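You operate a simulated robot arm through the tools that you are given. There is no shell and no other tool. Be economical: measure what you need, move in short steps, check, and stop when the job is done.

You run a simulated robot arm. Do the job below in one go: nothing can be reset, and whatever is moved stays where it is left.

TASK
Fetch the rail buffer from the clear part of the assembly bench and stand it on the green sheet.

The check looks at the end state, three seconds after you hand in, the way a careful person would. Anything else that was tipped, shoved, dropped, spilled or broken makes it a failure.

THE ROBOT
A 6-joint arm with a two-finger parallel gripper, fixed in place. Base frame: the origin is at the foot of the arm, x ahead of it, y to its left, z up; the work surface is at about z = 0. Readings come in m, rad, newtons and seconds.
With the tool pointing down near the work surface it reaches from about 0.18 to 0.46 m from the base axis. Its first joint turns from -1.222 to 1.222 rad. Payload 1.9 kg.
Tool frame: the origin (TCP) lies between the finger pads and is the grasp point; the fingertips stand 0.023 m ahead of it; z points along the fingers, y is the line along which they close. Largest opening 0.094 m; finger width 0.038, thickness 0.01; the body of the gripper, 0.054 by 0.096 m, starts 0.039 m behind the TCP.
Orientation is that of the tool frame in the base frame, as a unit quaternion [x, y, z, w]. With the fingers straight down and closing along the base's y, the tool's x points along the base's -x, its y along +y and its z along -z.

THE INTERFACE
- The arm moves only by the tool play_rows. Its argument "deltas" is a list of rows, each an object of numbers (a shift or turn left out is 0, a gripper value left out holds the last): "x", "y", "z": the shift along the tool's x, y, z in units of 300 mm (1.0 is 300 mm); "wx", "wy", "wz": the turn, a rotation vector about the tool's x, y, z in units of 180 degrees (1.0 is 180 degrees); "gripper": the opening, from 0 (shut) to 1 (fully open). In form: [{"x": .., "y": .., "z": .., "wx": .., "wy": .., "wz": .., "gripper": ..}, ...]. A call has 1 to 12 rows; each row is the pose to reach, as a shift and turn from the pose commanded when the call began, along the tool's axes at that moment. A call with a number of a shift or a turn outside -1 to 1 is refused whole. A row lasts 0.2 s, in which the tool goes at most 0.05 m and 0.15 rad; a call with a longer step from one row to the next is refused whole, and so is a gripper value outside its range. A pose out of reach is approached as far as the arm can. The call stops where the force on the tool passes 40 N (or 10 N more than at its start, if that is more) or the arm is blocked; 0.2 s more then pass. The fingers move at their own pace (about 0.108 m/s each) and stop on an object; they squeeze with about 41 N. The grip force told is the motor's: it shows also when the fingers shut on nothing. Time passes only in rows, and 0.2 s behind the last, so rows that repeat a pose let the fingers close. It gives the time, the measured TCP pose, the force on the tool (base axes), the opening and the grip force at its end, in the units of the frame above (readings bear some noise), and new pictures: "pictures" is both (left out), scene, wrist or none.
- Cameras (640 x 400 px; columns grow to the right, rows downward): "scene" is fixed at [0.0487, 0.2886, 0.4282]; the picture's right is [-0.85, -0.52, 0.00], its down [-0.26, 0.43, -0.86] and it looks along [0.45, -0.74, -0.51] (base axes); focal length 252 px, centre (320, 200). "wrist" rides on the gripper at [-0.039, 0, -0.044] in the tool frame; the picture's right is [0.00, -1.00, 0.00], its down [0.97, 0.00, -0.24] and it looks along [0.24, 0.00, 0.97] (tool axes); focal length 218 px, centre (320, 200).
- locate(camera, pixels): for up to 12 pixels [column, row] of the newest picture of that camera ("zoom" is the newest enlarged one), the place [x, y, z] in the base frame of the surface seen there, good to about 0.002 m, but the place of the scene camera against the robot may be out by one fixed shift of up to 0.018 m in any direction. The clock stands still meanwhile.
- enlarge(camera, box): a new picture of the part [left, top, right, bottom] of that camera's present view, enlarged. The clock stands still meanwhile.
- sign_off(): hands the job in; it is judged then, once.

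Keep the steps short. Do not move on a guess: measure, check each grasp and each placing, and mend mistakes. In all there are 60 turns and 120 pictures (those below and enlarged ones count). Leave the gripper open and the arm clear of the work at the hand-in unless told otherwise, and finish with a single line.

The tools are called after "Emit:" by a JSON object that holds its "api" and its "payload". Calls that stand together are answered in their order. play_rows: Moves the arm, as the interface text tells. Its arguments: {"type":"object","properties":{"deltas":{"type":"array","items":{"type":"object","properties":{"x":{"type":"number"},"y":{"type":"number"},"z":{"type":"number"},"wx":{"type":"number"},"wy":{"type":"number"},"wz":{"type":"number"},"gripper":{"type":"number"}}}},"pictures":{"type":"string","enum":["both","scene","wrist","none"]}},"required":["deltas"]} The other tools are called the same way: locate (camera, pixels) gives the place of the surface under pixels of a picture; enlarge (camera, box) takes an enlarged picture of a part of a camera's view; sign_off () hands the job in.

At the start:

```text
time: 0.0
eef_pos: [0.2687, -0.0749, 0.3262]
tool_rot: [0.0, 1.0, 0.0, -0.001]
contact_force: [0.1, 1.2, 0.2]
width: 0.094
grip_force: 0.1
```

scene: 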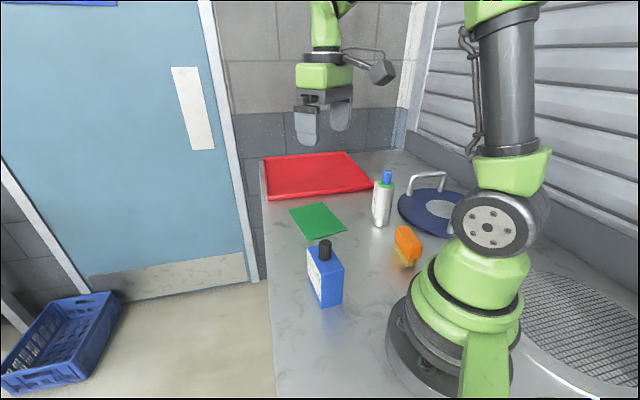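
wrist: 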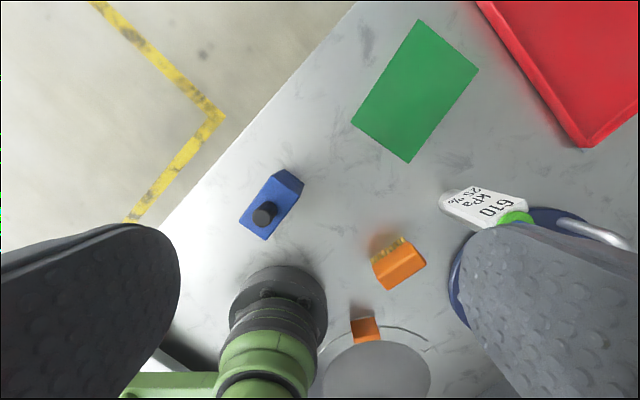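

I see a blue bottle, an orange block at about wrist (398,262), a second orange item at about (365,328), and a white bottle. I'll enlarge both views to identify them.

Emit:
{"api": "enlarge", "payload": {"camera": "wrist", "box": [300, 180, 500, 380]}}

Emit:
{"api": "enlarge", "payload": {"camera": "scene", "box": [280, 150, 480, 320]}}

Emit:
{"api": "locate", "payload": {"camera": "wrist", "pixels": [[398, 262], [390, 244], [365, 330], [375, 370], [265, 213], [418, 20], [478, 70], [408, 162], [351, 123], [470, 205], [415, 92], [330, 200]]}}

```text
2.00 times, centred on (400, 280) of wrist
```

zoom: 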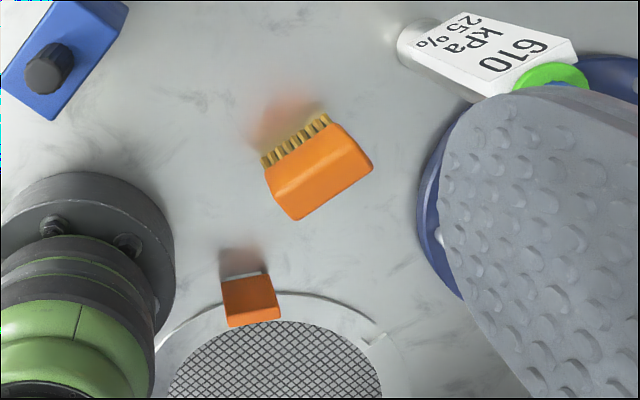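

```text
2.35 times, centred on (380, 235) of scene
```

zoom: 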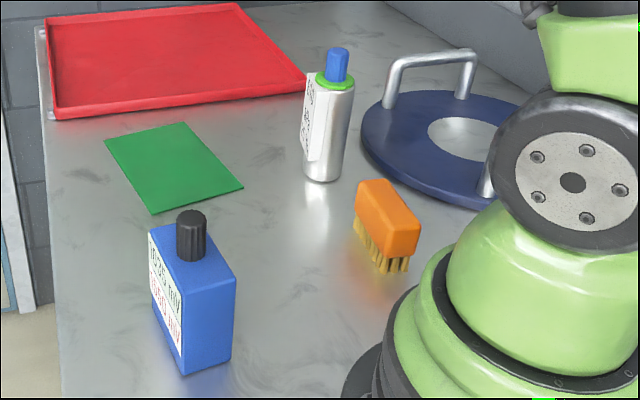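

```text
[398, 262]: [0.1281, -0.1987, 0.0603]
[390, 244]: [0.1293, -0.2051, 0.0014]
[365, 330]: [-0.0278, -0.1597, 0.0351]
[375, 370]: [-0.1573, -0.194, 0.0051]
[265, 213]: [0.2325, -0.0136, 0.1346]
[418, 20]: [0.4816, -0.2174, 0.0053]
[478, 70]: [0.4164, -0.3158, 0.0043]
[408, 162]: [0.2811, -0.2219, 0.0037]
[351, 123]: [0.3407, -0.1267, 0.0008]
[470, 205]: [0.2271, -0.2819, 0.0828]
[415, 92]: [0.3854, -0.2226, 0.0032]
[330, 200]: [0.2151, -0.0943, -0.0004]
```

Next I'll read the labels and take a closer look at the second orange item.

Emit:
{"api": "enlarge", "payload": {"camera": "scene", "box": [295, 230, 355, 315]}}

Emit:
{"api": "enlarge", "payload": {"camera": "scene", "box": [365, 165, 430, 275]}}

Emit:
{"api": "enlarge", "payload": {"camera": "wrist", "box": [340, 300, 400, 350]}}

Emit:
{"api": "enlarge", "payload": {"camera": "wrist", "box": [365, 225, 435, 295]}}

```text
4.71 times, centred on (325, 272) of scene
```

zoom: 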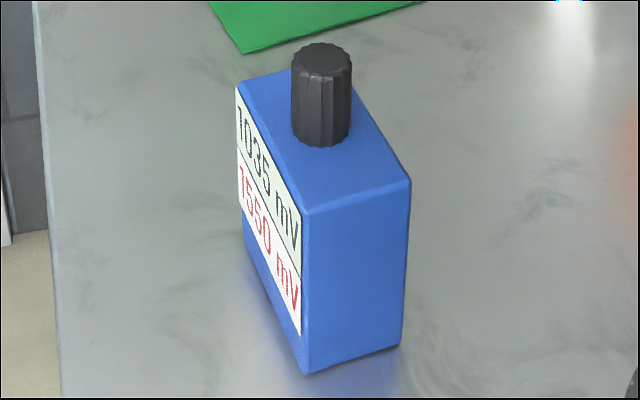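

```text
3.64 times, centred on (398, 220) of scene
```

zoom: 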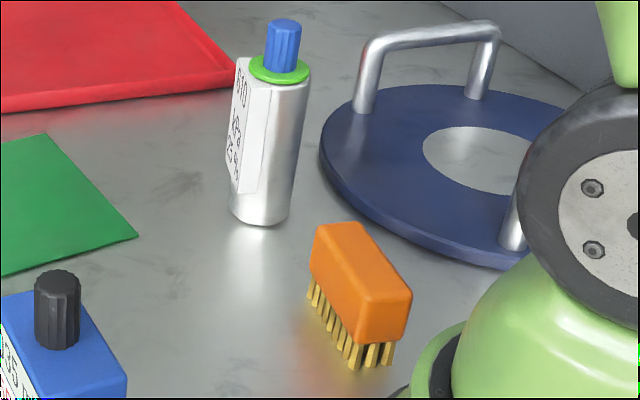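

```text
8.00 times, centred on (370, 325) of wrist
```

zoom: 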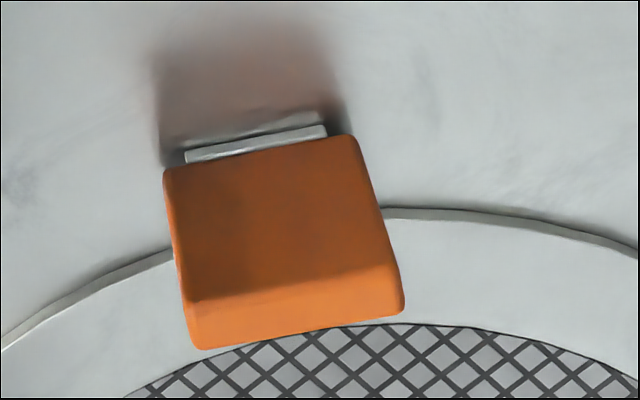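

```text
5.71 times, centred on (400, 260) of wrist
```

zoom: 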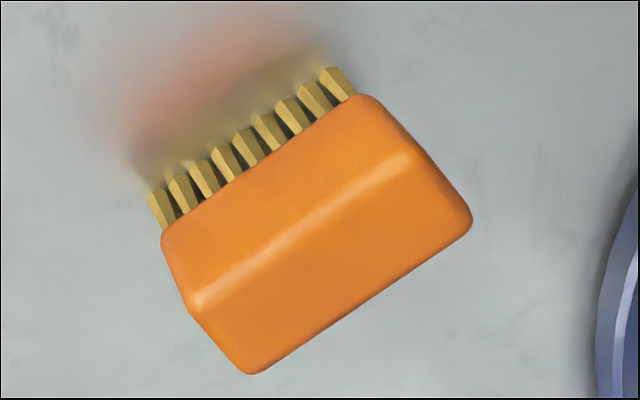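

The orange item at (398,262) is a bristled brush. The one at (365,328) is an orange block on a metal plate, which looks like a real buffer, but it sits by the grille near the base and at about -100° it's probably out of reach. Parts of the bench are hidden by the arm and fingers, so I'll look around from a high position before deciding.

Emit:
{"api": "play_rows", "payload": {"deltas": [{"y": -0.14}, {"y": -0.28, "x": 0.05}, {"y": -0.42, "x": 0.1}, {"y": -0.5, "x": 0.15}, {"y": -0.5, "x": 0.15}]}}

```text
time: 1.2
eef_pos: [0.2234, -0.2268, 0.3282]
tool_rot: [0.0, 1.0, 0.0, 0.0]
contact_force: [0.8, 1.0, 0.1]
width: 0.094
grip_force: 0.0
```

scene: 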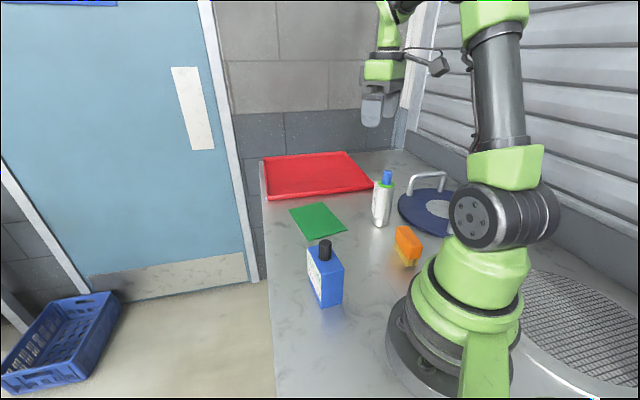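
wrist: 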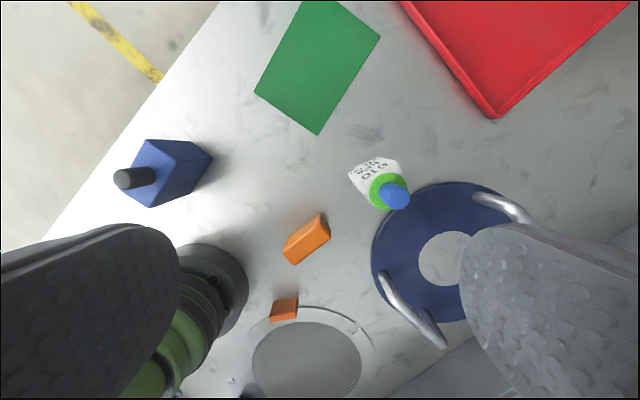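

The second orange block is clearer now, at wrist (284,309). I'll measure it and enlarge this area.

Emit:
{"api": "enlarge", "payload": {"camera": "wrist", "box": [240, 200, 400, 360]}}

Emit:
{"api": "locate", "payload": {"camera": "wrist", "pixels": [[284, 309], [272, 302], [296, 297], [272, 320], [296, 317], [300, 330], [262, 320], [310, 245], [285, 250], [321, 215], [295, 263], [330, 235]]}}

Emit:
{"api": "enlarge", "payload": {"camera": "wrist", "box": [260, 290, 310, 330]}}

```text
2.50 times, centred on (320, 280) of wrist
```

zoom: 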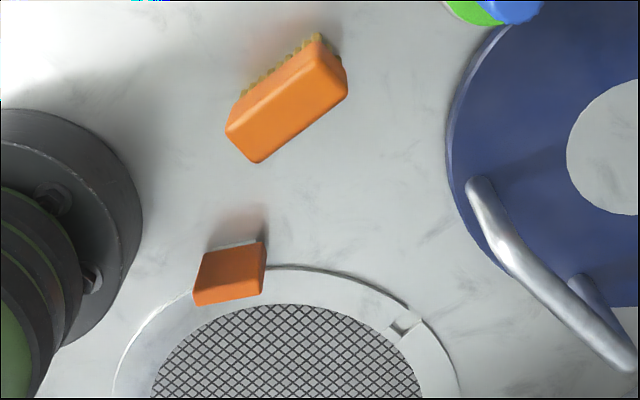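

```text
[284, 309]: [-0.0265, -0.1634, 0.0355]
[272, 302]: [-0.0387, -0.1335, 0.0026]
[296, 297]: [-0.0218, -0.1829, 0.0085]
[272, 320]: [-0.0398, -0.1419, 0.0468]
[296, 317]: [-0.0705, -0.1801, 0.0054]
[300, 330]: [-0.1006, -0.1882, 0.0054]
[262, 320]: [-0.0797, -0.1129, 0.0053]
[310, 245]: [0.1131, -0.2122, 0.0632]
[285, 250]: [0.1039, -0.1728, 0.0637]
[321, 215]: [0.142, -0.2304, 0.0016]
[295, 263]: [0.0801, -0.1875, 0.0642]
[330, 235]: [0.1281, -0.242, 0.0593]
```

```text
10.00 times, centred on (285, 310) of wrist
```

zoom: 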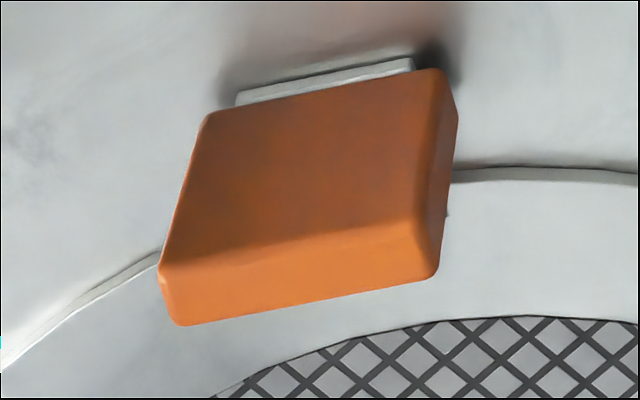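

I want to read every label before I commit to one object.

Emit:
{"api": "enlarge", "payload": {"camera": "wrist", "box": [340, 145, 420, 220]}}

Emit:
{"api": "enlarge", "payload": {"camera": "wrist", "box": [100, 120, 230, 220]}}

Emit:
{"api": "enlarge", "payload": {"camera": "scene", "box": [365, 160, 400, 235]}}

Emit:
{"api": "enlarge", "payload": {"camera": "scene", "box": [510, 250, 640, 400]}}

```text
5.33 times, centred on (380, 182) of wrist
```

zoom: 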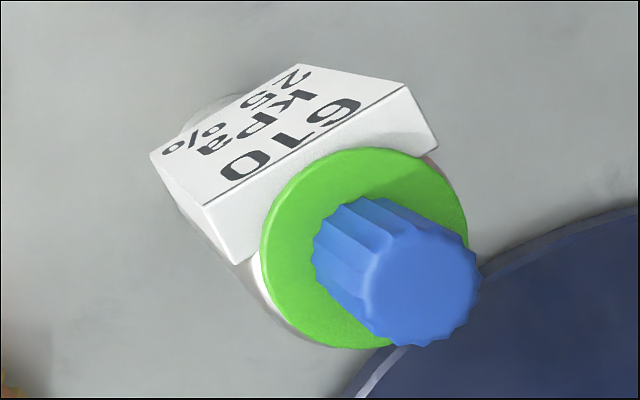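

```text
4.00 times, centred on (165, 170) of wrist
```

zoom: 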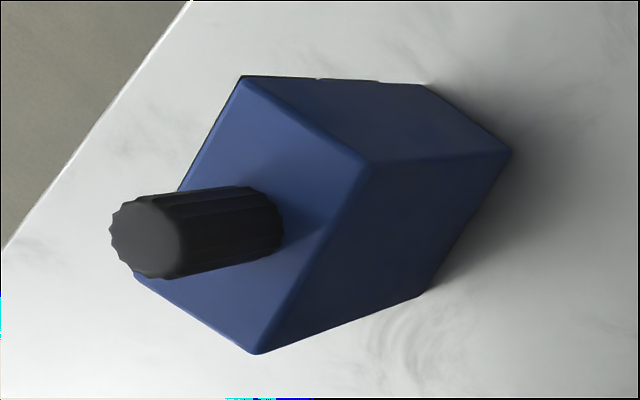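

```text
5.33 times, centred on (382, 198) of scene
```

zoom: 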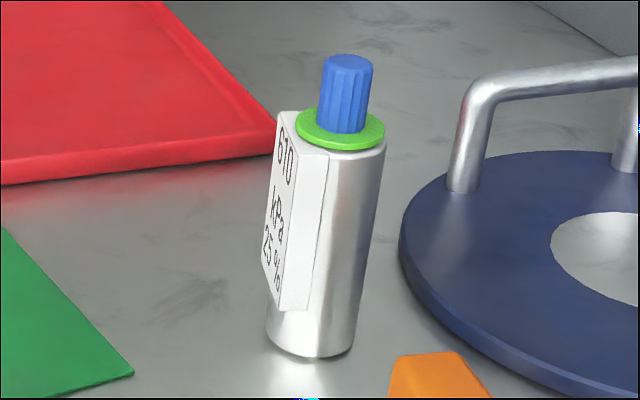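

```text
2.67 times, centred on (575, 325) of scene
```

zoom: 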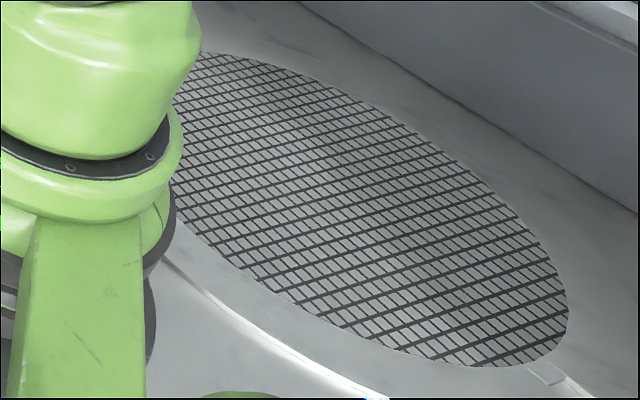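

Next I'll turn the hand 90° in place so the wide axis of the wrist camera covers the wall side and the area behind the arm.

Emit:
{"api": "play_rows", "payload": {"deltas": [{"wz": -0.045}, {"wz": -0.09}, {"wz": -0.135}, {"wz": -0.18}, {"wz": -0.225}, {"wz": -0.27}, {"wz": -0.315}, {"wz": -0.36}, {"wz": -0.405}, {"wz": -0.45}, {"wz": -0.495}, {"wz": -0.5}], "pictures": "wrist"}}

```text
time: 3.8
eef_pos: [0.2236, -0.2249, 0.3262]
tool_rot: [0.707, -0.707, 0.0, 0.0]
contact_force: [0.2, 0.0, -0.3]
width: 0.0941
grip_force: 0.0
```

wrist: 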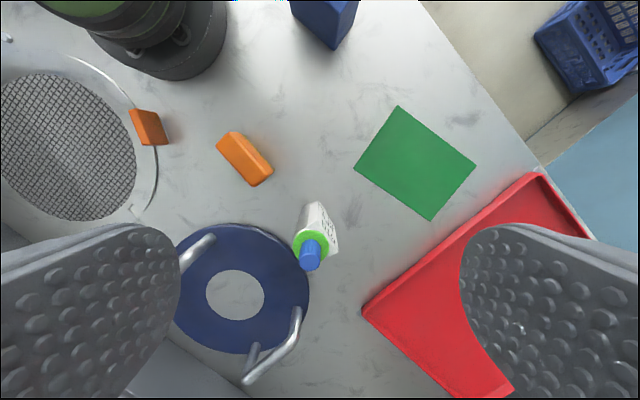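

There's no hidden twin on this side. I see something small at the top left, (6,38). I'll enlarge it, then look at the other side of the base.

Emit:
{"api": "enlarge", "payload": {"camera": "wrist", "box": [0, 0, 200, 160]}}

Emit:
{"api": "play_rows", "payload": {"deltas": [{"x": -0.15}, {"x": -0.3}, {"x": -0.45}, {"x": -0.6}, {"x": -0.75}, {"x": -0.9}, {"x": -1.0}, {"x": -1.0}]}}

```text
2.50 times, centred on (100, 80) of wrist
```

zoom: 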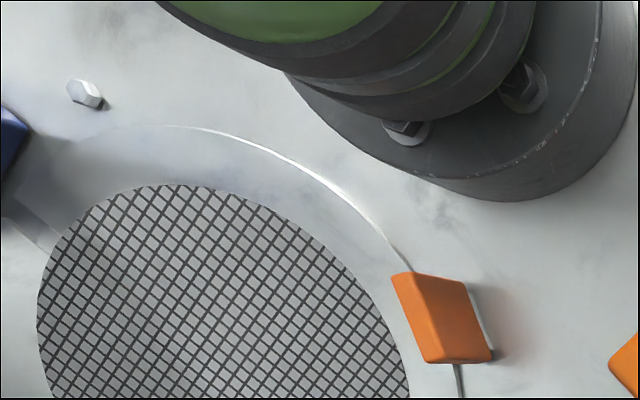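

```text
time: 5.6
eef_pos: [0.2211, 0.0775, 0.327]
tool_rot: [-0.706, 0.708, 0.001, 0.001]
contact_force: [-0.3, 0.6, 0.2]
width: 0.0942
grip_force: 0.2
```

scene: 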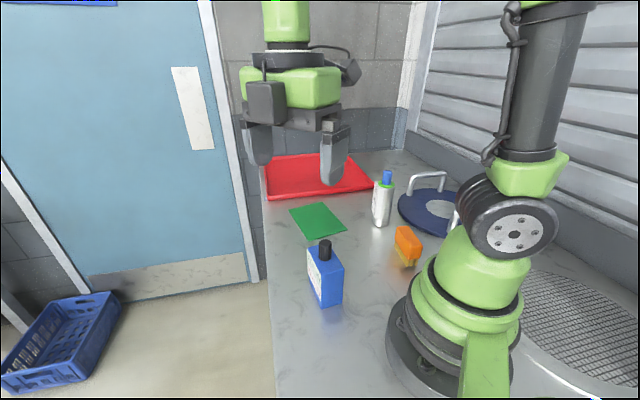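
wrist: 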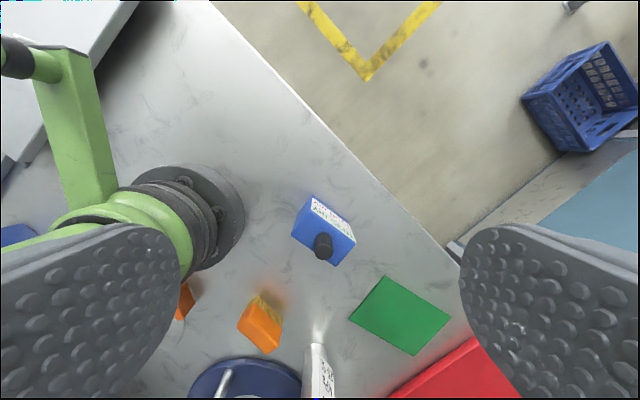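

There are also items behind the base: a blue thing at the left edge and a small white nut. I'll turn the camera to face backwards and check them.

Emit:
{"api": "play_rows", "payload": {"deltas": [{"wz": 0.045}, {"wz": 0.09}, {"wz": 0.135}, {"wz": 0.18}, {"wz": 0.225}, {"wz": 0.27}, {"wz": 0.315}, {"wz": 0.36}, {"wz": 0.405}, {"wz": 0.45}, {"wz": 0.45, "y": 0.1}, {"wz": 0.45, "y": 0.2}], "pictures": "wrist"}}

```text
time: 8.2
eef_pos: [0.163, 0.0742, 0.3262]
tool_rot: [-0.077, 0.997, 0.001, 0.0]
contact_force: [-0.1, 1.1, 0.4]
width: 0.0939
grip_force: 0.1
```

wrist: 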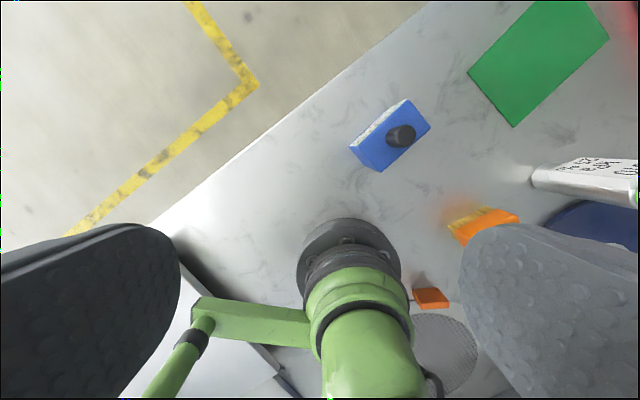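

The arm blocks the rear from here. I'll go back to the right-hand side and tilt the hand to look past the grille.

Emit:
{"api": "play_rows", "payload": {"deltas": [{"y": -0.15}, {"y": -0.3, "x": -0.05}, {"y": -0.45, "x": -0.1}, {"y": -0.6, "x": -0.15}, {"y": -0.75, "x": -0.15}, {"y": -0.9, "x": -0.15}, {"y": -0.95, "x": -0.15, "wy": 0.045}, {"y": -0.95, "x": -0.15, "wy": 0.09}, {"y": -0.95, "x": -0.15, "wy": 0.135}, {"y": -0.95, "x": -0.15, "wy": 0.18}], "pictures": "wrist"}}

```text
time: 10.4
eef_pos: [0.2534, -0.1991, 0.3252]
tool_rot: [-0.076, 0.957, -0.022, -0.279]
contact_force: [-0.8, 0.4, -0.4]
width: 0.0942
grip_force: 0.1
```

wrist: 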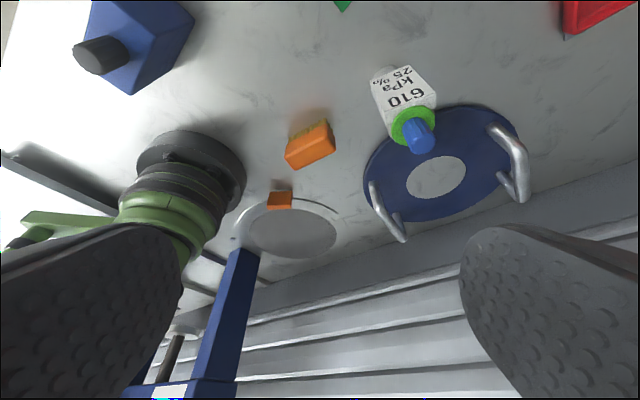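

The blue thing is only a machine frame. I'll bring the camera closer to the orange block by the grille to see its plate clearly. This is a descent of about 0.1 m, well above everything.

Emit:
{"api": "play_rows", "payload": {"deltas": [{"x": 0.03, "z": 0.12}, {"x": 0.06, "z": 0.24}, {"x": 0.09, "z": 0.36}, {"x": 0.1, "z": 0.44}, {"x": 0.1, "z": 0.44}]}}

Emit:
{"api": "enlarge", "payload": {"camera": "wrist", "box": [220, 120, 380, 280]}}

```text
time: 11.6
eef_pos: [0.1566, -0.2132, 0.231]
tool_rot: [-0.075, 0.957, -0.022, -0.278]
contact_force: [-0.4, 0.0, 0.2]
width: 0.0942
grip_force: 0.2
```

scene: 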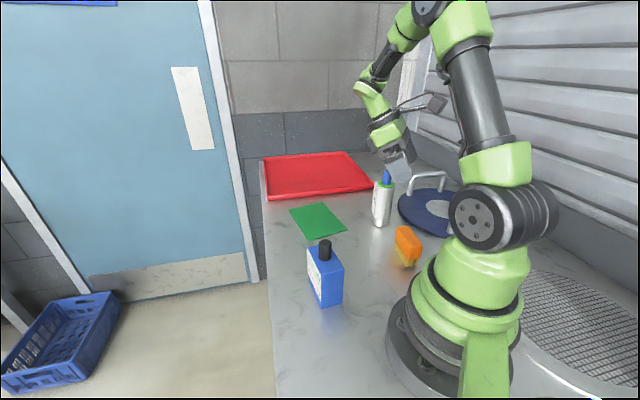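
wrist: 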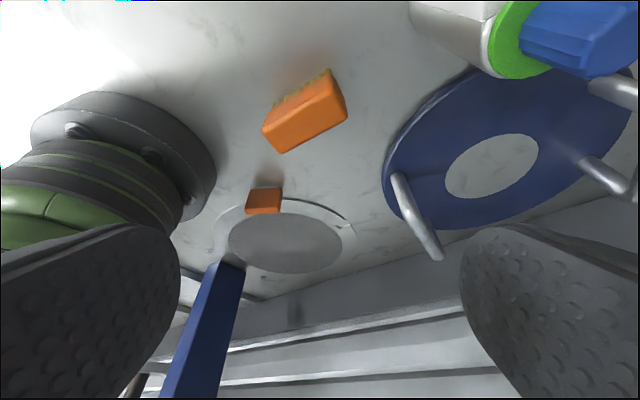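

```text
2.50 times, centred on (300, 200) of wrist
```

zoom: 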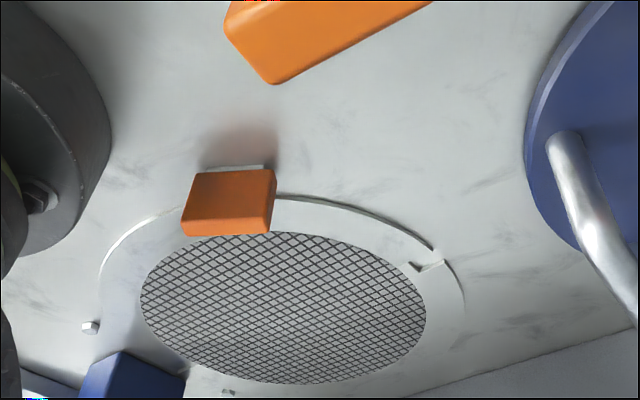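

I need the block's real shape and position, so I'll zoom in tight and measure it.

Emit:
{"api": "enlarge", "payload": {"camera": "wrist", "box": [240, 175, 290, 225]}}

Emit:
{"api": "locate", "payload": {"camera": "zoom", "pixels": [[220, 130], [400, 130], [320, 145], [250, 190], [400, 190], [300, 240], [250, 280], [390, 280], [320, 290], [300, 118], [420, 110], [450, 200]]}}

Emit:
{"api": "enlarge", "payload": {"camera": "wrist", "box": [255, 60, 355, 160]}}

```text
8.00 times, centred on (265, 200) of wrist
```

zoom: 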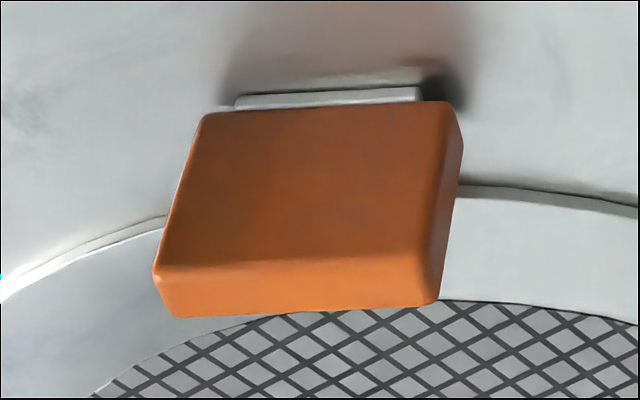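

```text
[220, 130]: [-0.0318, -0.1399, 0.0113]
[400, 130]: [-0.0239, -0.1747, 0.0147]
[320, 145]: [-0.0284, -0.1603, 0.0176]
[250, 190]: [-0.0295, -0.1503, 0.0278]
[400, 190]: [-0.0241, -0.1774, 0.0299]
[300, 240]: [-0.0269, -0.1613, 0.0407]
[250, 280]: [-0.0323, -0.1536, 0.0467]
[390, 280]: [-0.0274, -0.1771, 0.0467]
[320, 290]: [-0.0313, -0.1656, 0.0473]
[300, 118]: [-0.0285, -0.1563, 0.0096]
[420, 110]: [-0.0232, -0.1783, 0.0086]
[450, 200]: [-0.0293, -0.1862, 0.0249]
```

```text
4.00 times, centred on (305, 110) of wrist
```

zoom: 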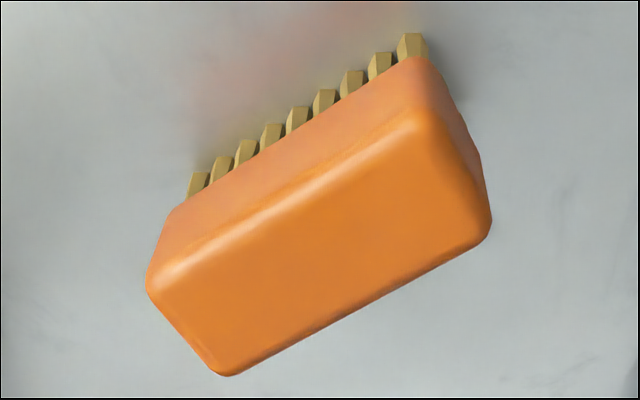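

The block is about 45 mm wide and 47 mm tall on a grey foot, near (-0.03, -0.16). That's outside the first joint's -70°. I'll test in the air whether a tilted hand can get over it, staying well above everything.

Emit:
{"api": "play_rows", "payload": {"deltas": [{"x": 0.1, "z": 0.063, "y": 0.05}, {"x": 0.2, "z": 0.126, "y": 0.1}, {"x": 0.3, "z": 0.19, "y": 0.15}, {"x": 0.4, "z": 0.253, "y": 0.21}, {"x": 0.4, "z": 0.253, "y": 0.21}]}}

```text
time: 12.8
eef_pos: [0.0057, -0.1716, 0.2317]
tool_rot: [-0.075, 0.957, -0.022, -0.278]
contact_force: [-0.3, -0.1, 0.1]
width: 0.094
grip_force: 0.1
```

scene: 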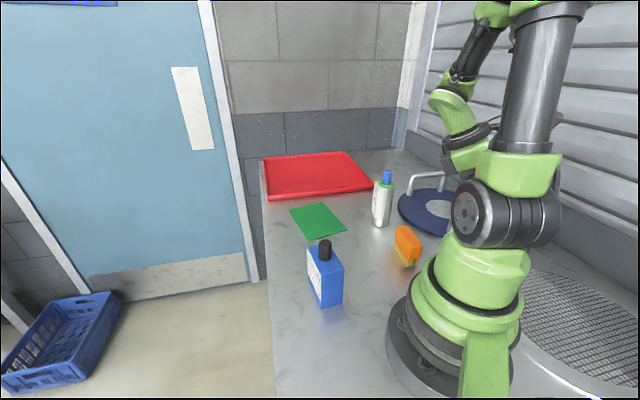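
wrist: 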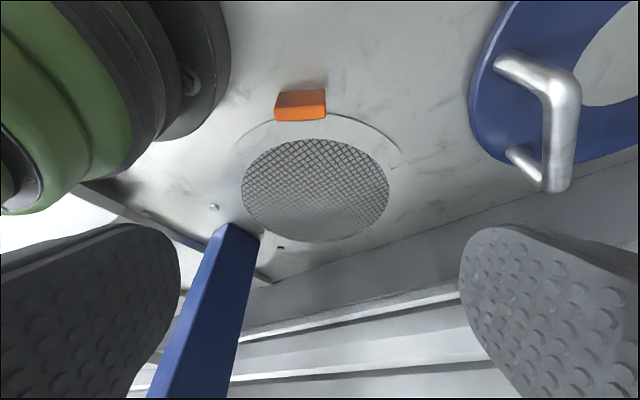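

The tilted hand can get there. From this close I'll inspect the block, its surroundings and the extent of its top.

Emit:
{"api": "enlarge", "payload": {"camera": "wrist", "box": [225, 60, 425, 260]}}

Emit:
{"api": "enlarge", "payload": {"camera": "wrist", "box": [260, 70, 340, 130]}}

Emit:
{"api": "locate", "payload": {"camera": "zoom", "pixels": [[140, 190], [500, 180], [130, 300], [510, 290], [130, 385], [510, 370], [320, 250], [320, 340], [320, 372], [560, 330], [90, 390], [320, 160]]}}

```text
2.00 times, centred on (325, 160) of wrist
```

zoom: 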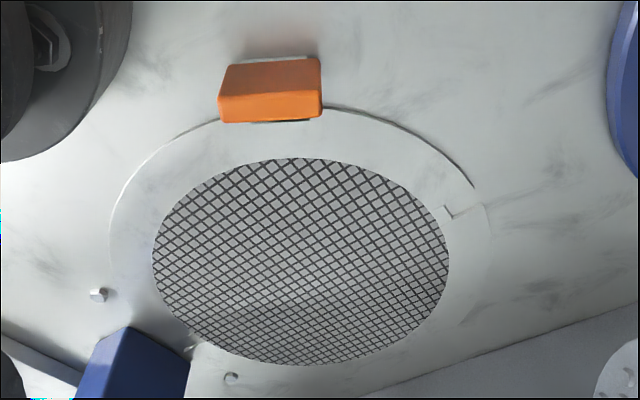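

```text
6.67 times, centred on (300, 100) of wrist
```

zoom: 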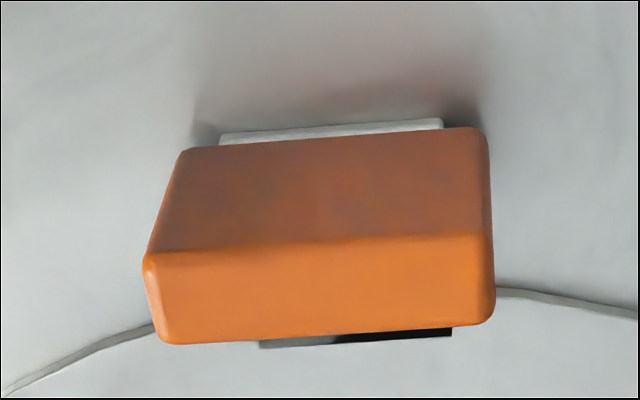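

```text
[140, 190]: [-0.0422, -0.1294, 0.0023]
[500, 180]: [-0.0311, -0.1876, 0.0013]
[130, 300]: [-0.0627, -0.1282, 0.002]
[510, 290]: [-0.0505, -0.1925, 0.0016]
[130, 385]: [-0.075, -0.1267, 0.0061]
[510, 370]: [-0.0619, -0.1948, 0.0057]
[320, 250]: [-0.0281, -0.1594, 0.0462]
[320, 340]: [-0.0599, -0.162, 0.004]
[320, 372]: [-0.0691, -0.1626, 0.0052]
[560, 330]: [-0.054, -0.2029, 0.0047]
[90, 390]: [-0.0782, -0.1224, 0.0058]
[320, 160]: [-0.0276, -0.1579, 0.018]
```

The block's foot plate butts against the raised ring of the grille, out at -100°. That makes it part of the fixture area, not the clear part of the bench. I'll back out the way I came and level the hand, then check the hidden sides of the free-standing items.

Emit:
{"api": "play_rows", "payload": {"deltas": [{"x": -0.1, "z": -0.063, "y": -0.05}, {"x": -0.2, "z": -0.126, "y": -0.1}, {"x": -0.3, "z": -0.19, "y": -0.15}, {"x": -0.4, "z": -0.253, "y": -0.21}, {"x": -0.43, "z": -0.373, "y": -0.21}, {"x": -0.46, "z": -0.493, "y": -0.21}, {"x": -0.46, "z": -0.493, "y": -0.21, "wy": -0.045}, {"x": -0.46, "z": -0.493, "y": -0.21, "wy": -0.09}, {"x": -0.46, "z": -0.493, "y": -0.21, "wy": -0.135}, {"x": -0.46, "z": -0.493, "y": -0.21, "wy": -0.18}], "pictures": "none"}}

Emit:
{"api": "play_rows", "payload": {"deltas": [{"y": -0.15, "wz": 0.045}, {"y": -0.3, "wz": 0.05}, {"y": -0.45, "x": -0.05, "wz": 0.05}, {"y": -0.6, "x": -0.1, "wz": 0.05}, {"y": -0.6, "x": -0.1, "wz": 0.05}], "pictures": "wrist"}}

```text
time: 15.0
eef_pos: [0.2105, -0.2073, 0.2825]
tool_rot: [-0.078, 0.997, 0.0, 0.0]
contact_force: [-0.3, 0.7, -0.3]
width: 0.0939
grip_force: 0.0
```

```text
time: 16.2
eef_pos: [0.2575, -0.3475, 0.2705]
tool_rot: [0.0, 1.0, 0.0, 0.001]
contact_force: [-0.4, 0.1, -0.6]
width: 0.094
grip_force: 0.0
out of reach, approached as far as the arm can: row 4, 5
```

wrist: 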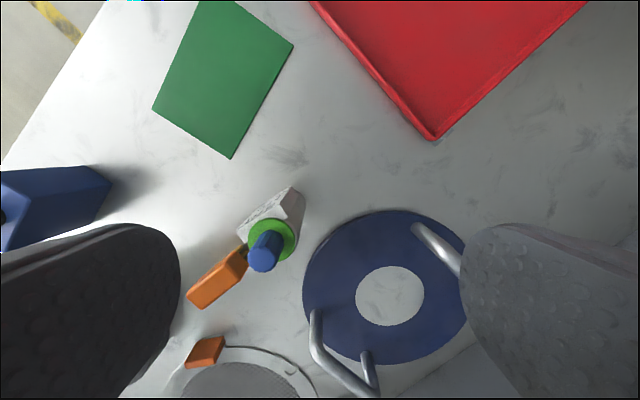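

Emit:
{"api": "enlarge", "payload": {"camera": "wrist", "box": [230, 180, 320, 280]}}

Emit:
{"api": "enlarge", "payload": {"camera": "scene", "box": [300, 235, 350, 310]}}

```text
4.00 times, centred on (275, 230) of wrist
```

zoom: 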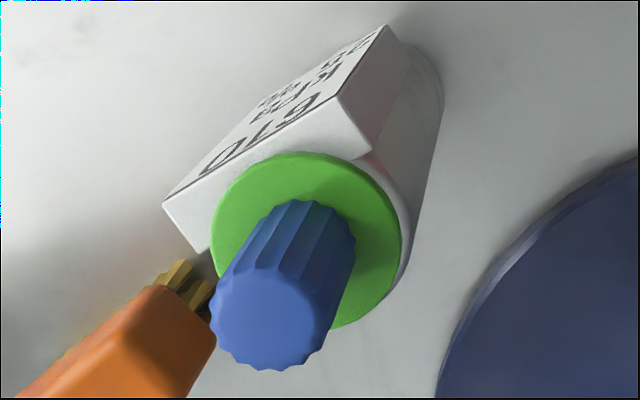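

```text
5.33 times, centred on (325, 272) of scene
```

zoom: 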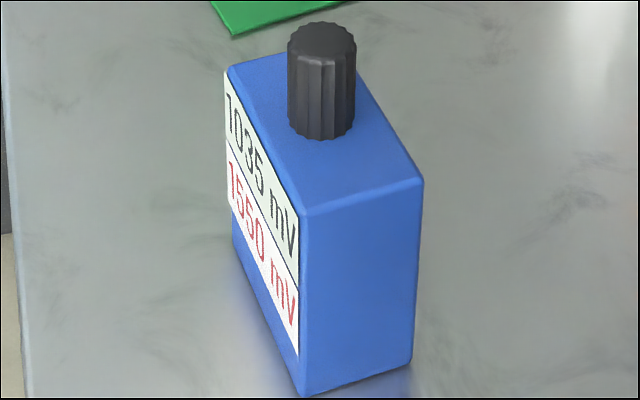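

None of the labels carries a name. The grille-side block is upright, with its plate running into the ring, so it looks like a fixed fitting and not a loose item. That leaves the brush, the pressure can (kPa, %) and the blue unit. The blue unit has black and red mV lines, so it reads as a voltage-rail device, and "rail buffer" fits it best. I'll go above it and measure it.

Emit:
{"api": "play_rows", "payload": {"deltas": [{"z": -0.1, "y": 0.1}, {"z": -0.15, "y": 0.24}, {"z": -0.15, "y": 0.39}, {"z": -0.15, "y": 0.54}, {"z": -0.15, "y": 0.69}, {"z": -0.15, "y": 0.84}, {"z": -0.15, "y": 0.98}, {"z": -0.15, "y": 1.0}]}}

```text
time: 17.6
eef_pos: [0.366, -0.1686, 0.3373]
tool_rot: [-0.016, 1.0, -0.008, -0.002]
contact_force: [3.5, -9.2, -6.3]
width: 0.0941
grip_force: 0.1
out of reach, approached as far as the arm can: row 1, 2, 3, 4, 5, 6
stopped in row 6: the force on the tool passed its limit (the readings are from after the stop); the commanded pose is now the measured one
```

scene: 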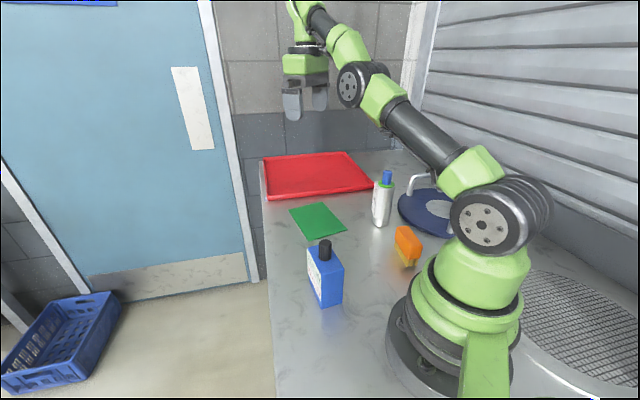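
wrist: 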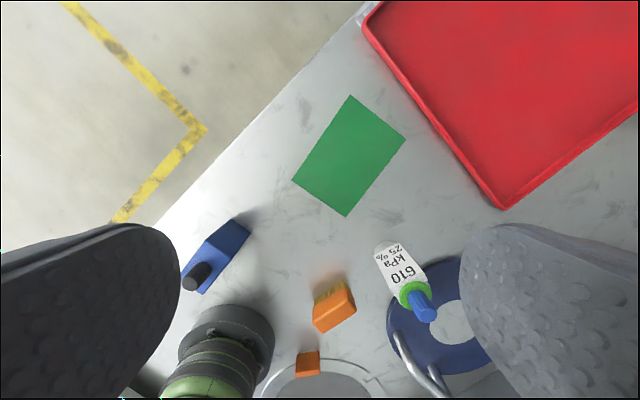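

The stop came from the arm being stretched out in the air. Nothing was touched and all the objects look unmoved. Now I'll go over the blue box.

Emit:
{"api": "play_rows", "payload": {"deltas": [{"x": 0.08, "y": 0.1}, {"x": 0.16, "y": 0.2}, {"x": 0.24, "y": 0.3}, {"x": 0.28, "y": 0.4}, {"x": 0.28, "y": 0.52}, {"x": 0.28, "y": 0.57}, {"x": 0.28, "y": 0.57}], "pictures": "wrist"}}

```text
time: 18.0
eef_pos: [0.3703, -0.1594, 0.3369]
tool_rot: [-0.026, 1.0, -0.013, -0.003]
contact_force: [0.6, -6.6, -3.4]
width: 0.094
grip_force: 0.1
out of reach, approached as far as the arm can: row 1
stopped in row 1: the force on the tool passed its limit (the readings are from after the stop); the commanded pose is now the measured one
```

wrist: 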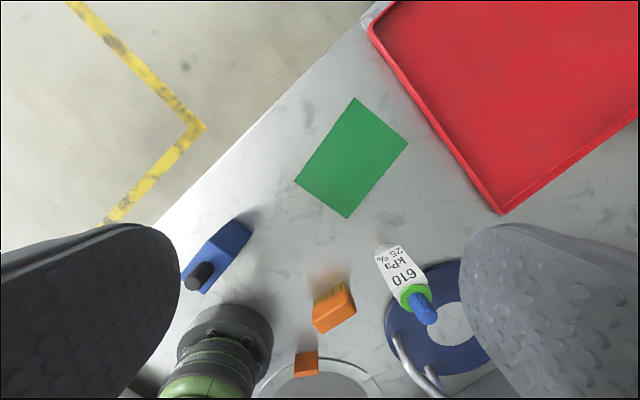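

The arm is fully stretched at this height, so I'll pull it inward and down in small steps first.

Emit:
{"api": "play_rows", "payload": {"deltas": [{"x": 0.03, "z": 0.03}, {"x": 0.07, "z": 0.07}, {"x": 0.11, "z": 0.1}, {"x": 0.15, "z": 0.1}, {"x": 0.2, "z": 0.1}, {"x": 0.2, "z": 0.1}], "pictures": "none"}}

```text
time: 19.4
eef_pos: [0.364, -0.1692, 0.3362]
tool_rot: [-0.025, 1.0, -0.011, -0.005]
contact_force: [0.3, 0.3, -0.3]
width: 0.0941
grip_force: 0.0
out of reach, approached as far as the arm can: row 1, 2, 3, 4, 5, 6
```

Emit:
{"api": "play_rows", "payload": {"deltas": [{"z": 0.1}, {"z": 0.2}, {"z": 0.3}, {"z": 0.3}]}}

```text
time: 20.4
eef_pos: [0.3641, -0.1709, 0.3363]
tool_rot: [-0.025, 1.0, -0.012, -0.004]
contact_force: [0.1, -0.4, -0.4]
width: 0.0941
grip_force: 0.1
out of reach, approached as far as the arm can: row 1, 2, 3, 4
```

scene: 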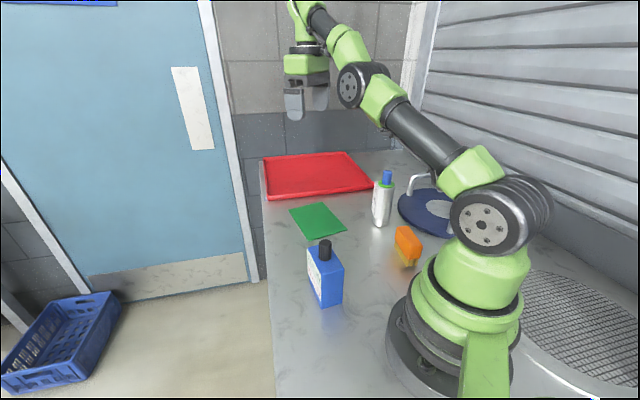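
wrist: 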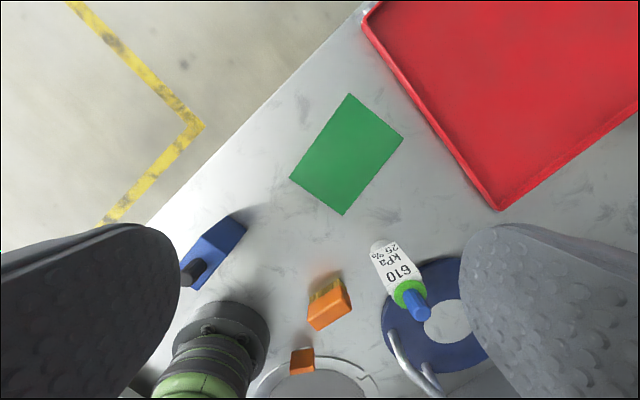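

The elbow is straight and the solver is stuck. I'll try a sideways move with a small tilt to break it loose.

Emit:
{"api": "play_rows", "payload": {"deltas": [{"y": 0.1}, {"y": 0.2}, {"y": 0.2, "wy": -0.04}, {"y": 0.2, "wy": -0.08}, {"y": 0.2, "wy": -0.12}, {"y": 0.2, "wy": -0.12}], "pictures": "none"}}

```text
time: 20.8
eef_pos: [0.373, -0.1505, 0.3379]
tool_rot: [-0.04, 0.999, -0.019, -0.004]
contact_force: [3.1, -7.9, -4.4]
width: 0.0941
grip_force: 0.0
out of reach, approached as far as the arm can: row 1, 2
stopped in row 2: the force on the tool passed its limit (the readings are from after the stop); the commanded pose is now the measured one
```

Emit:
{"api": "play_rows", "payload": {"deltas": [{"wy": -0.02}, {"wy": -0.05}, {"wy": -0.09}, {"wy": -0.13}, {"wy": -0.17}, {"wy": -0.17}], "pictures": "scene"}}

```text
time: 22.2
eef_pos: [0.3044, -0.1589, 0.4944]
tool_rot: [-0.045, 0.971, 0.005, 0.237]
contact_force: [0.3, -0.4, -0.6]
width: 0.0941
grip_force: 0.1
out of reach, approached as far as the arm can: row 1, 2, 3, 4, 5, 6
```

scene: 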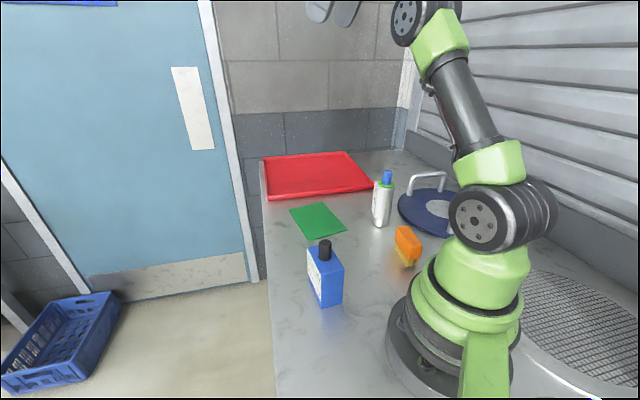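

It's loose now and higher up. I'll pull in and down, then level the hand.

Emit:
{"api": "play_rows", "payload": {"deltas": [{"x": 0.08, "z": 0.05}, {"x": 0.17, "z": 0.1}, {"x": 0.25, "z": 0.15}, {"x": 0.33, "z": 0.2}, {"x": 0.33, "z": 0.2}], "pictures": "none"}}

```text
time: 23.4
eef_pos: [0.288, -0.2001, 0.4827]
tool_rot: [-0.045, 0.971, 0.005, 0.234]
contact_force: [-0.1, 0.0, -0.5]
width: 0.094
grip_force: 0.0
out of reach, approached as far as the arm can: row 1, 2, 3, 4, 5
```

Emit:
{"api": "play_rows", "payload": {"deltas": [{"wy": 0.03}, {"wy": 0.07}, {"wy": 0.11}, {"wy": 0.15}, {"wy": 0.15}]}}

```text
time: 24.3
eef_pos: [0.3463, -0.158, 0.4182]
tool_rot: [-0.032, 0.992, 0.007, 0.119]
contact_force: [3.2, -5.4, -3.9]
width: 0.0939
grip_force: 0.0
out of reach, approached as far as the arm can: row 1, 2, 3, 4
stopped in row 4: the force on the tool passed its limit (the readings are from after the stop); the commanded pose is now the measured one
```

scene: 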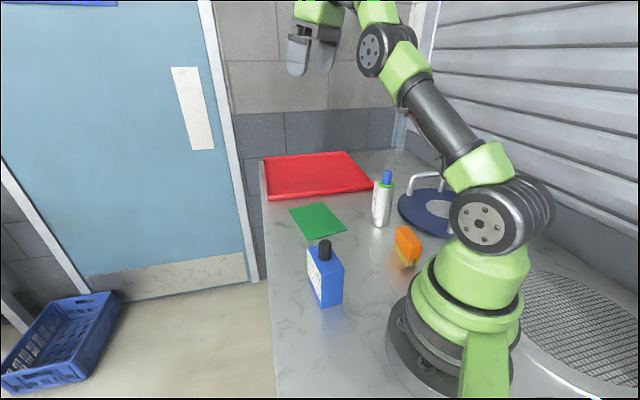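
wrist: 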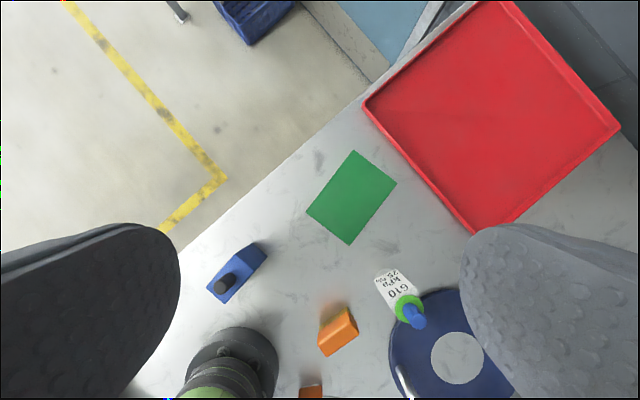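

The picture suggests the elbow has passed through straight, with the forearm rising from it. I'll take small inward steps from this pose to see what the arm can do.

Emit:
{"api": "play_rows", "payload": {"deltas": [{"x": 0.04, "z": -0.02}, {"x": 0.08, "z": -0.04}, {"x": 0.12, "z": -0.06}, {"x": 0.16, "z": -0.08}, {"x": 0.2, "z": -0.1}, {"x": 0.2, "z": -0.1}], "pictures": "scene"}}

```text
time: 25.7
eef_pos: [0.2817, -0.1622, 0.4324]
tool_rot: [-0.032, 0.992, 0.008, 0.12]
contact_force: [-0.2, 0.9, -0.6]
width: 0.0937
grip_force: 0.1
out of reach, approached as far as the arm can: row 1, 2
```

scene: 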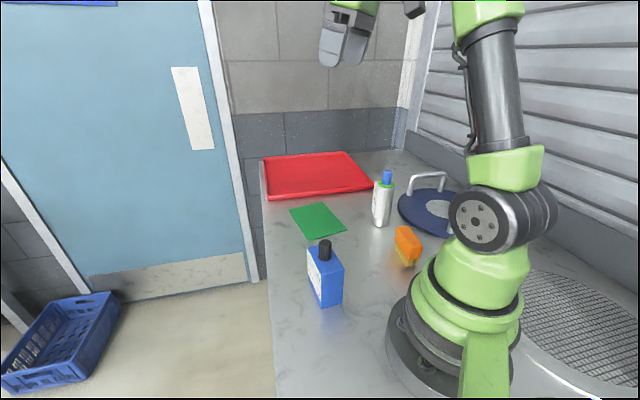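

The arm is back in its normal elbow-up pose. I'll level the hand, lower it and move toward the blue box.

Emit:
{"api": "play_rows", "payload": {"deltas": [{"wy": 0.04, "z": 0.08, "x": 0.02}, {"wy": 0.077, "z": 0.16, "x": 0.06}, {"wy": 0.077, "z": 0.24, "x": 0.1, "y": 0.08}, {"wy": 0.077, "z": 0.3, "x": 0.11, "y": 0.2}, {"wy": 0.077, "z": 0.3, "x": 0.11, "y": 0.33}, {"wy": 0.077, "z": 0.3, "x": 0.11, "y": 0.46}, {"wy": 0.077, "z": 0.3, "x": 0.11, "y": 0.5}, {"wy": 0.077, "z": 0.3, "x": 0.11, "y": 0.5}]}}

```text
time: 27.5
eef_pos: [0.2624, -0.0102, 0.3378]
tool_rot: [-0.033, 0.999, 0.004, -0.002]
contact_force: [-0.3, -0.5, 0.1]
width: 0.0941
grip_force: 0.1
```

scene: 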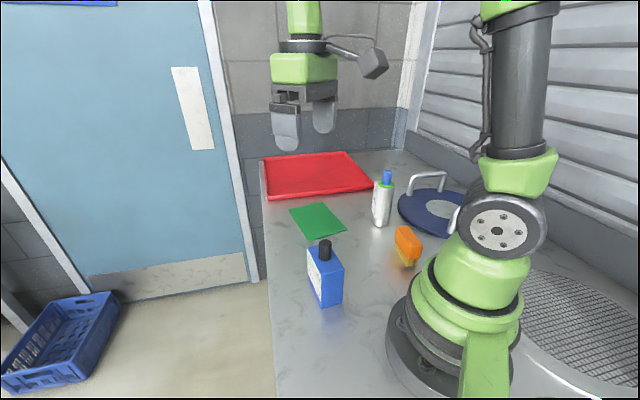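
wrist: 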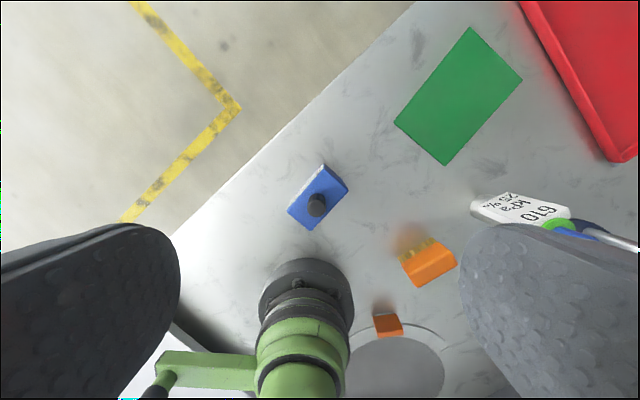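

The arm is recovered and nothing has been disturbed. Now I'll measure the blue box at about wrist (318,198), plus the green sheet.

Emit:
{"api": "enlarge", "payload": {"camera": "wrist", "box": [270, 150, 370, 250]}}

Emit:
{"api": "locate", "payload": {"camera": "wrist", "pixels": [[471, 27], [522, 80], [446, 165], [394, 123], [458, 97]]}}

```text
4.00 times, centred on (320, 200) of wrist
```

zoom: 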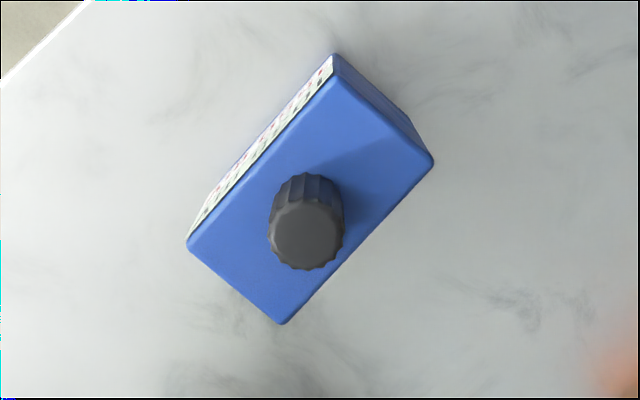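

```text
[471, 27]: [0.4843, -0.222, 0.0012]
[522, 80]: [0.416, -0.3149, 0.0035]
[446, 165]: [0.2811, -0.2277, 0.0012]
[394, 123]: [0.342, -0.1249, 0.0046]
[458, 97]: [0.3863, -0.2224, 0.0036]
```

Emit:
{"api": "locate", "payload": {"camera": "zoom", "pixels": [[333, 82], [428, 163], [282, 320], [193, 240], [305, 232], [306, 178], [240, 230], [380, 160], [333, 56], [300, 300], [250, 200], [345, 120]]}}

```text
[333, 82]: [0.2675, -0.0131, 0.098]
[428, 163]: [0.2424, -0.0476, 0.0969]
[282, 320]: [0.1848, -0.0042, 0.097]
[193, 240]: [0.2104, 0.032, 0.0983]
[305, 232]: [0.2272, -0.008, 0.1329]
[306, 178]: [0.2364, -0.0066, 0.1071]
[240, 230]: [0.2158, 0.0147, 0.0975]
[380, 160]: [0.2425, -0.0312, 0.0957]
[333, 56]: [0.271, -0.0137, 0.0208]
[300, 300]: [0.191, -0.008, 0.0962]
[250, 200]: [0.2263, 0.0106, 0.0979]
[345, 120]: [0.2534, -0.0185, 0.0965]
```

The box top is at z≈0.097 with its centre at (0.226, -0.008). It's 43 mm thick along (0.59, 0.81) and 72 mm long, with the cap up to z≈0.134. I'll turn the hand +40° about the tool axis to close across the thickness, centre it, and come down to z≈0.22.

Emit:
{"api": "play_rows", "payload": {"deltas": [{"wz": 0.045, "x": 0.04}, {"wz": 0.09, "x": 0.08}, {"wz": 0.135, "x": 0.12, "y": 0.015}, {"wz": 0.18, "x": 0.12, "y": 0.015, "z": 0.1}, {"wz": 0.221, "x": 0.12, "y": 0.015, "z": 0.22}, {"wz": 0.221, "x": 0.12, "y": 0.015, "z": 0.36}, {"wz": 0.221, "x": 0.12, "y": 0.015, "z": 0.36}]}}

```text
time: 29.1
eef_pos: [0.2247, -0.0087, 0.2297]
tool_rot: [0.31, 0.951, 0.004, -0.003]
contact_force: [-0.5, 0.5, 0.6]
width: 0.0936
grip_force: 0.1
```

scene: 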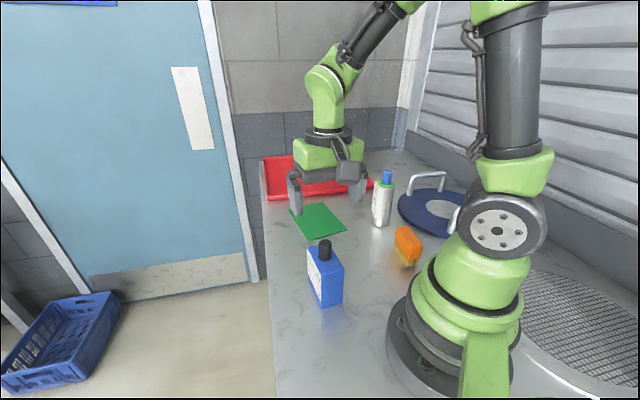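
wrist: 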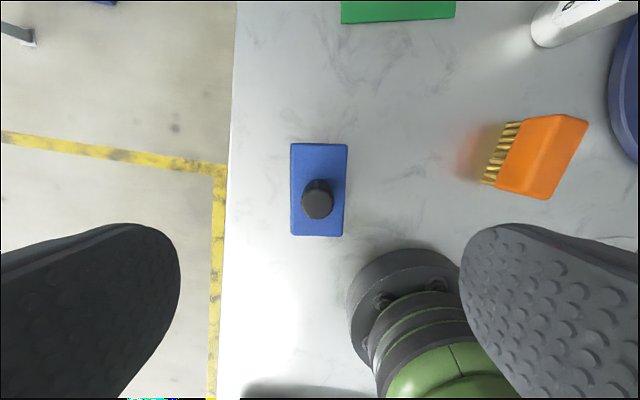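

The box is centred between the fingers (columns 291–348) and square to them. I'll go down to z≈0.100, which leaves the palm above the cap.

Emit:
{"api": "play_rows", "payload": {"deltas": [{"z": 0.12}, {"z": 0.24}, {"z": 0.34}, {"z": 0.4}, {"z": 0.43}, {"z": 0.43}]}}

```text
time: 30.5
eef_pos: [0.225, -0.0067, 0.1017]
tool_rot: [0.309, 0.951, 0.004, -0.004]
contact_force: [0.0, 0.1, 0.8]
width: 0.0943
grip_force: 0.0
```

scene: 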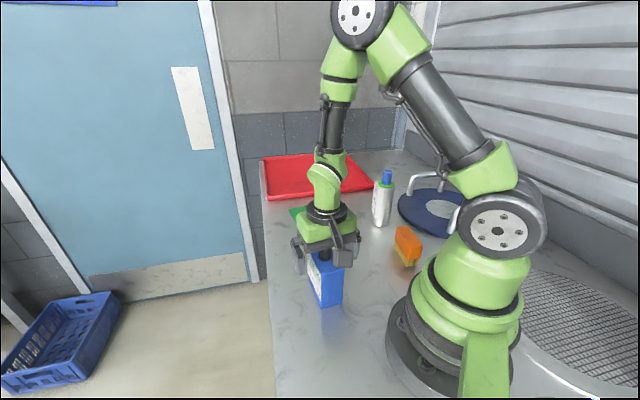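
wrist: 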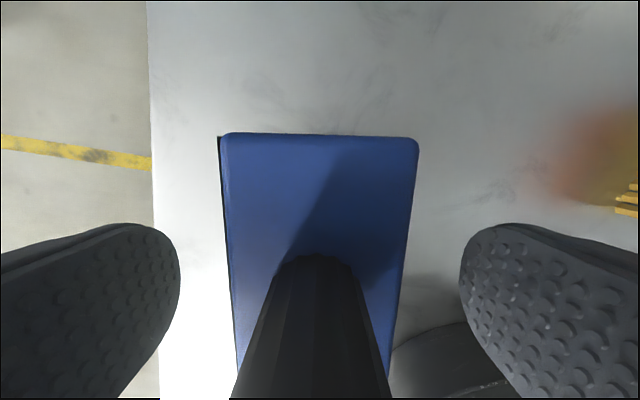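

The fingers straddle the box with no contact. Now I'll close.

Emit:
{"api": "play_rows", "payload": {"deltas": [{"gripper": 0.6}, {"gripper": 0.45}, {"gripper": 0.3}, {"gripper": 0.3}, {"gripper": 0.3}, {"gripper": 0.3}], "pictures": "wrist"}}

```text
time: 31.9
eef_pos: [0.2245, -0.0067, 0.1025]
tool_rot: [0.309, 0.951, 0.003, -0.003]
contact_force: [-0.5, 0.3, 6.1]
width: 0.0456
grip_force: 40.5
```

wrist: 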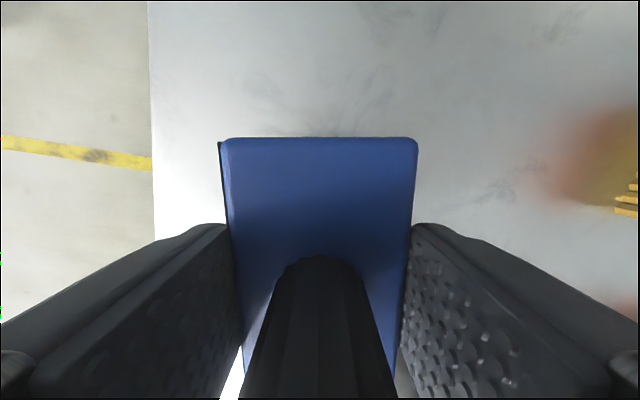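

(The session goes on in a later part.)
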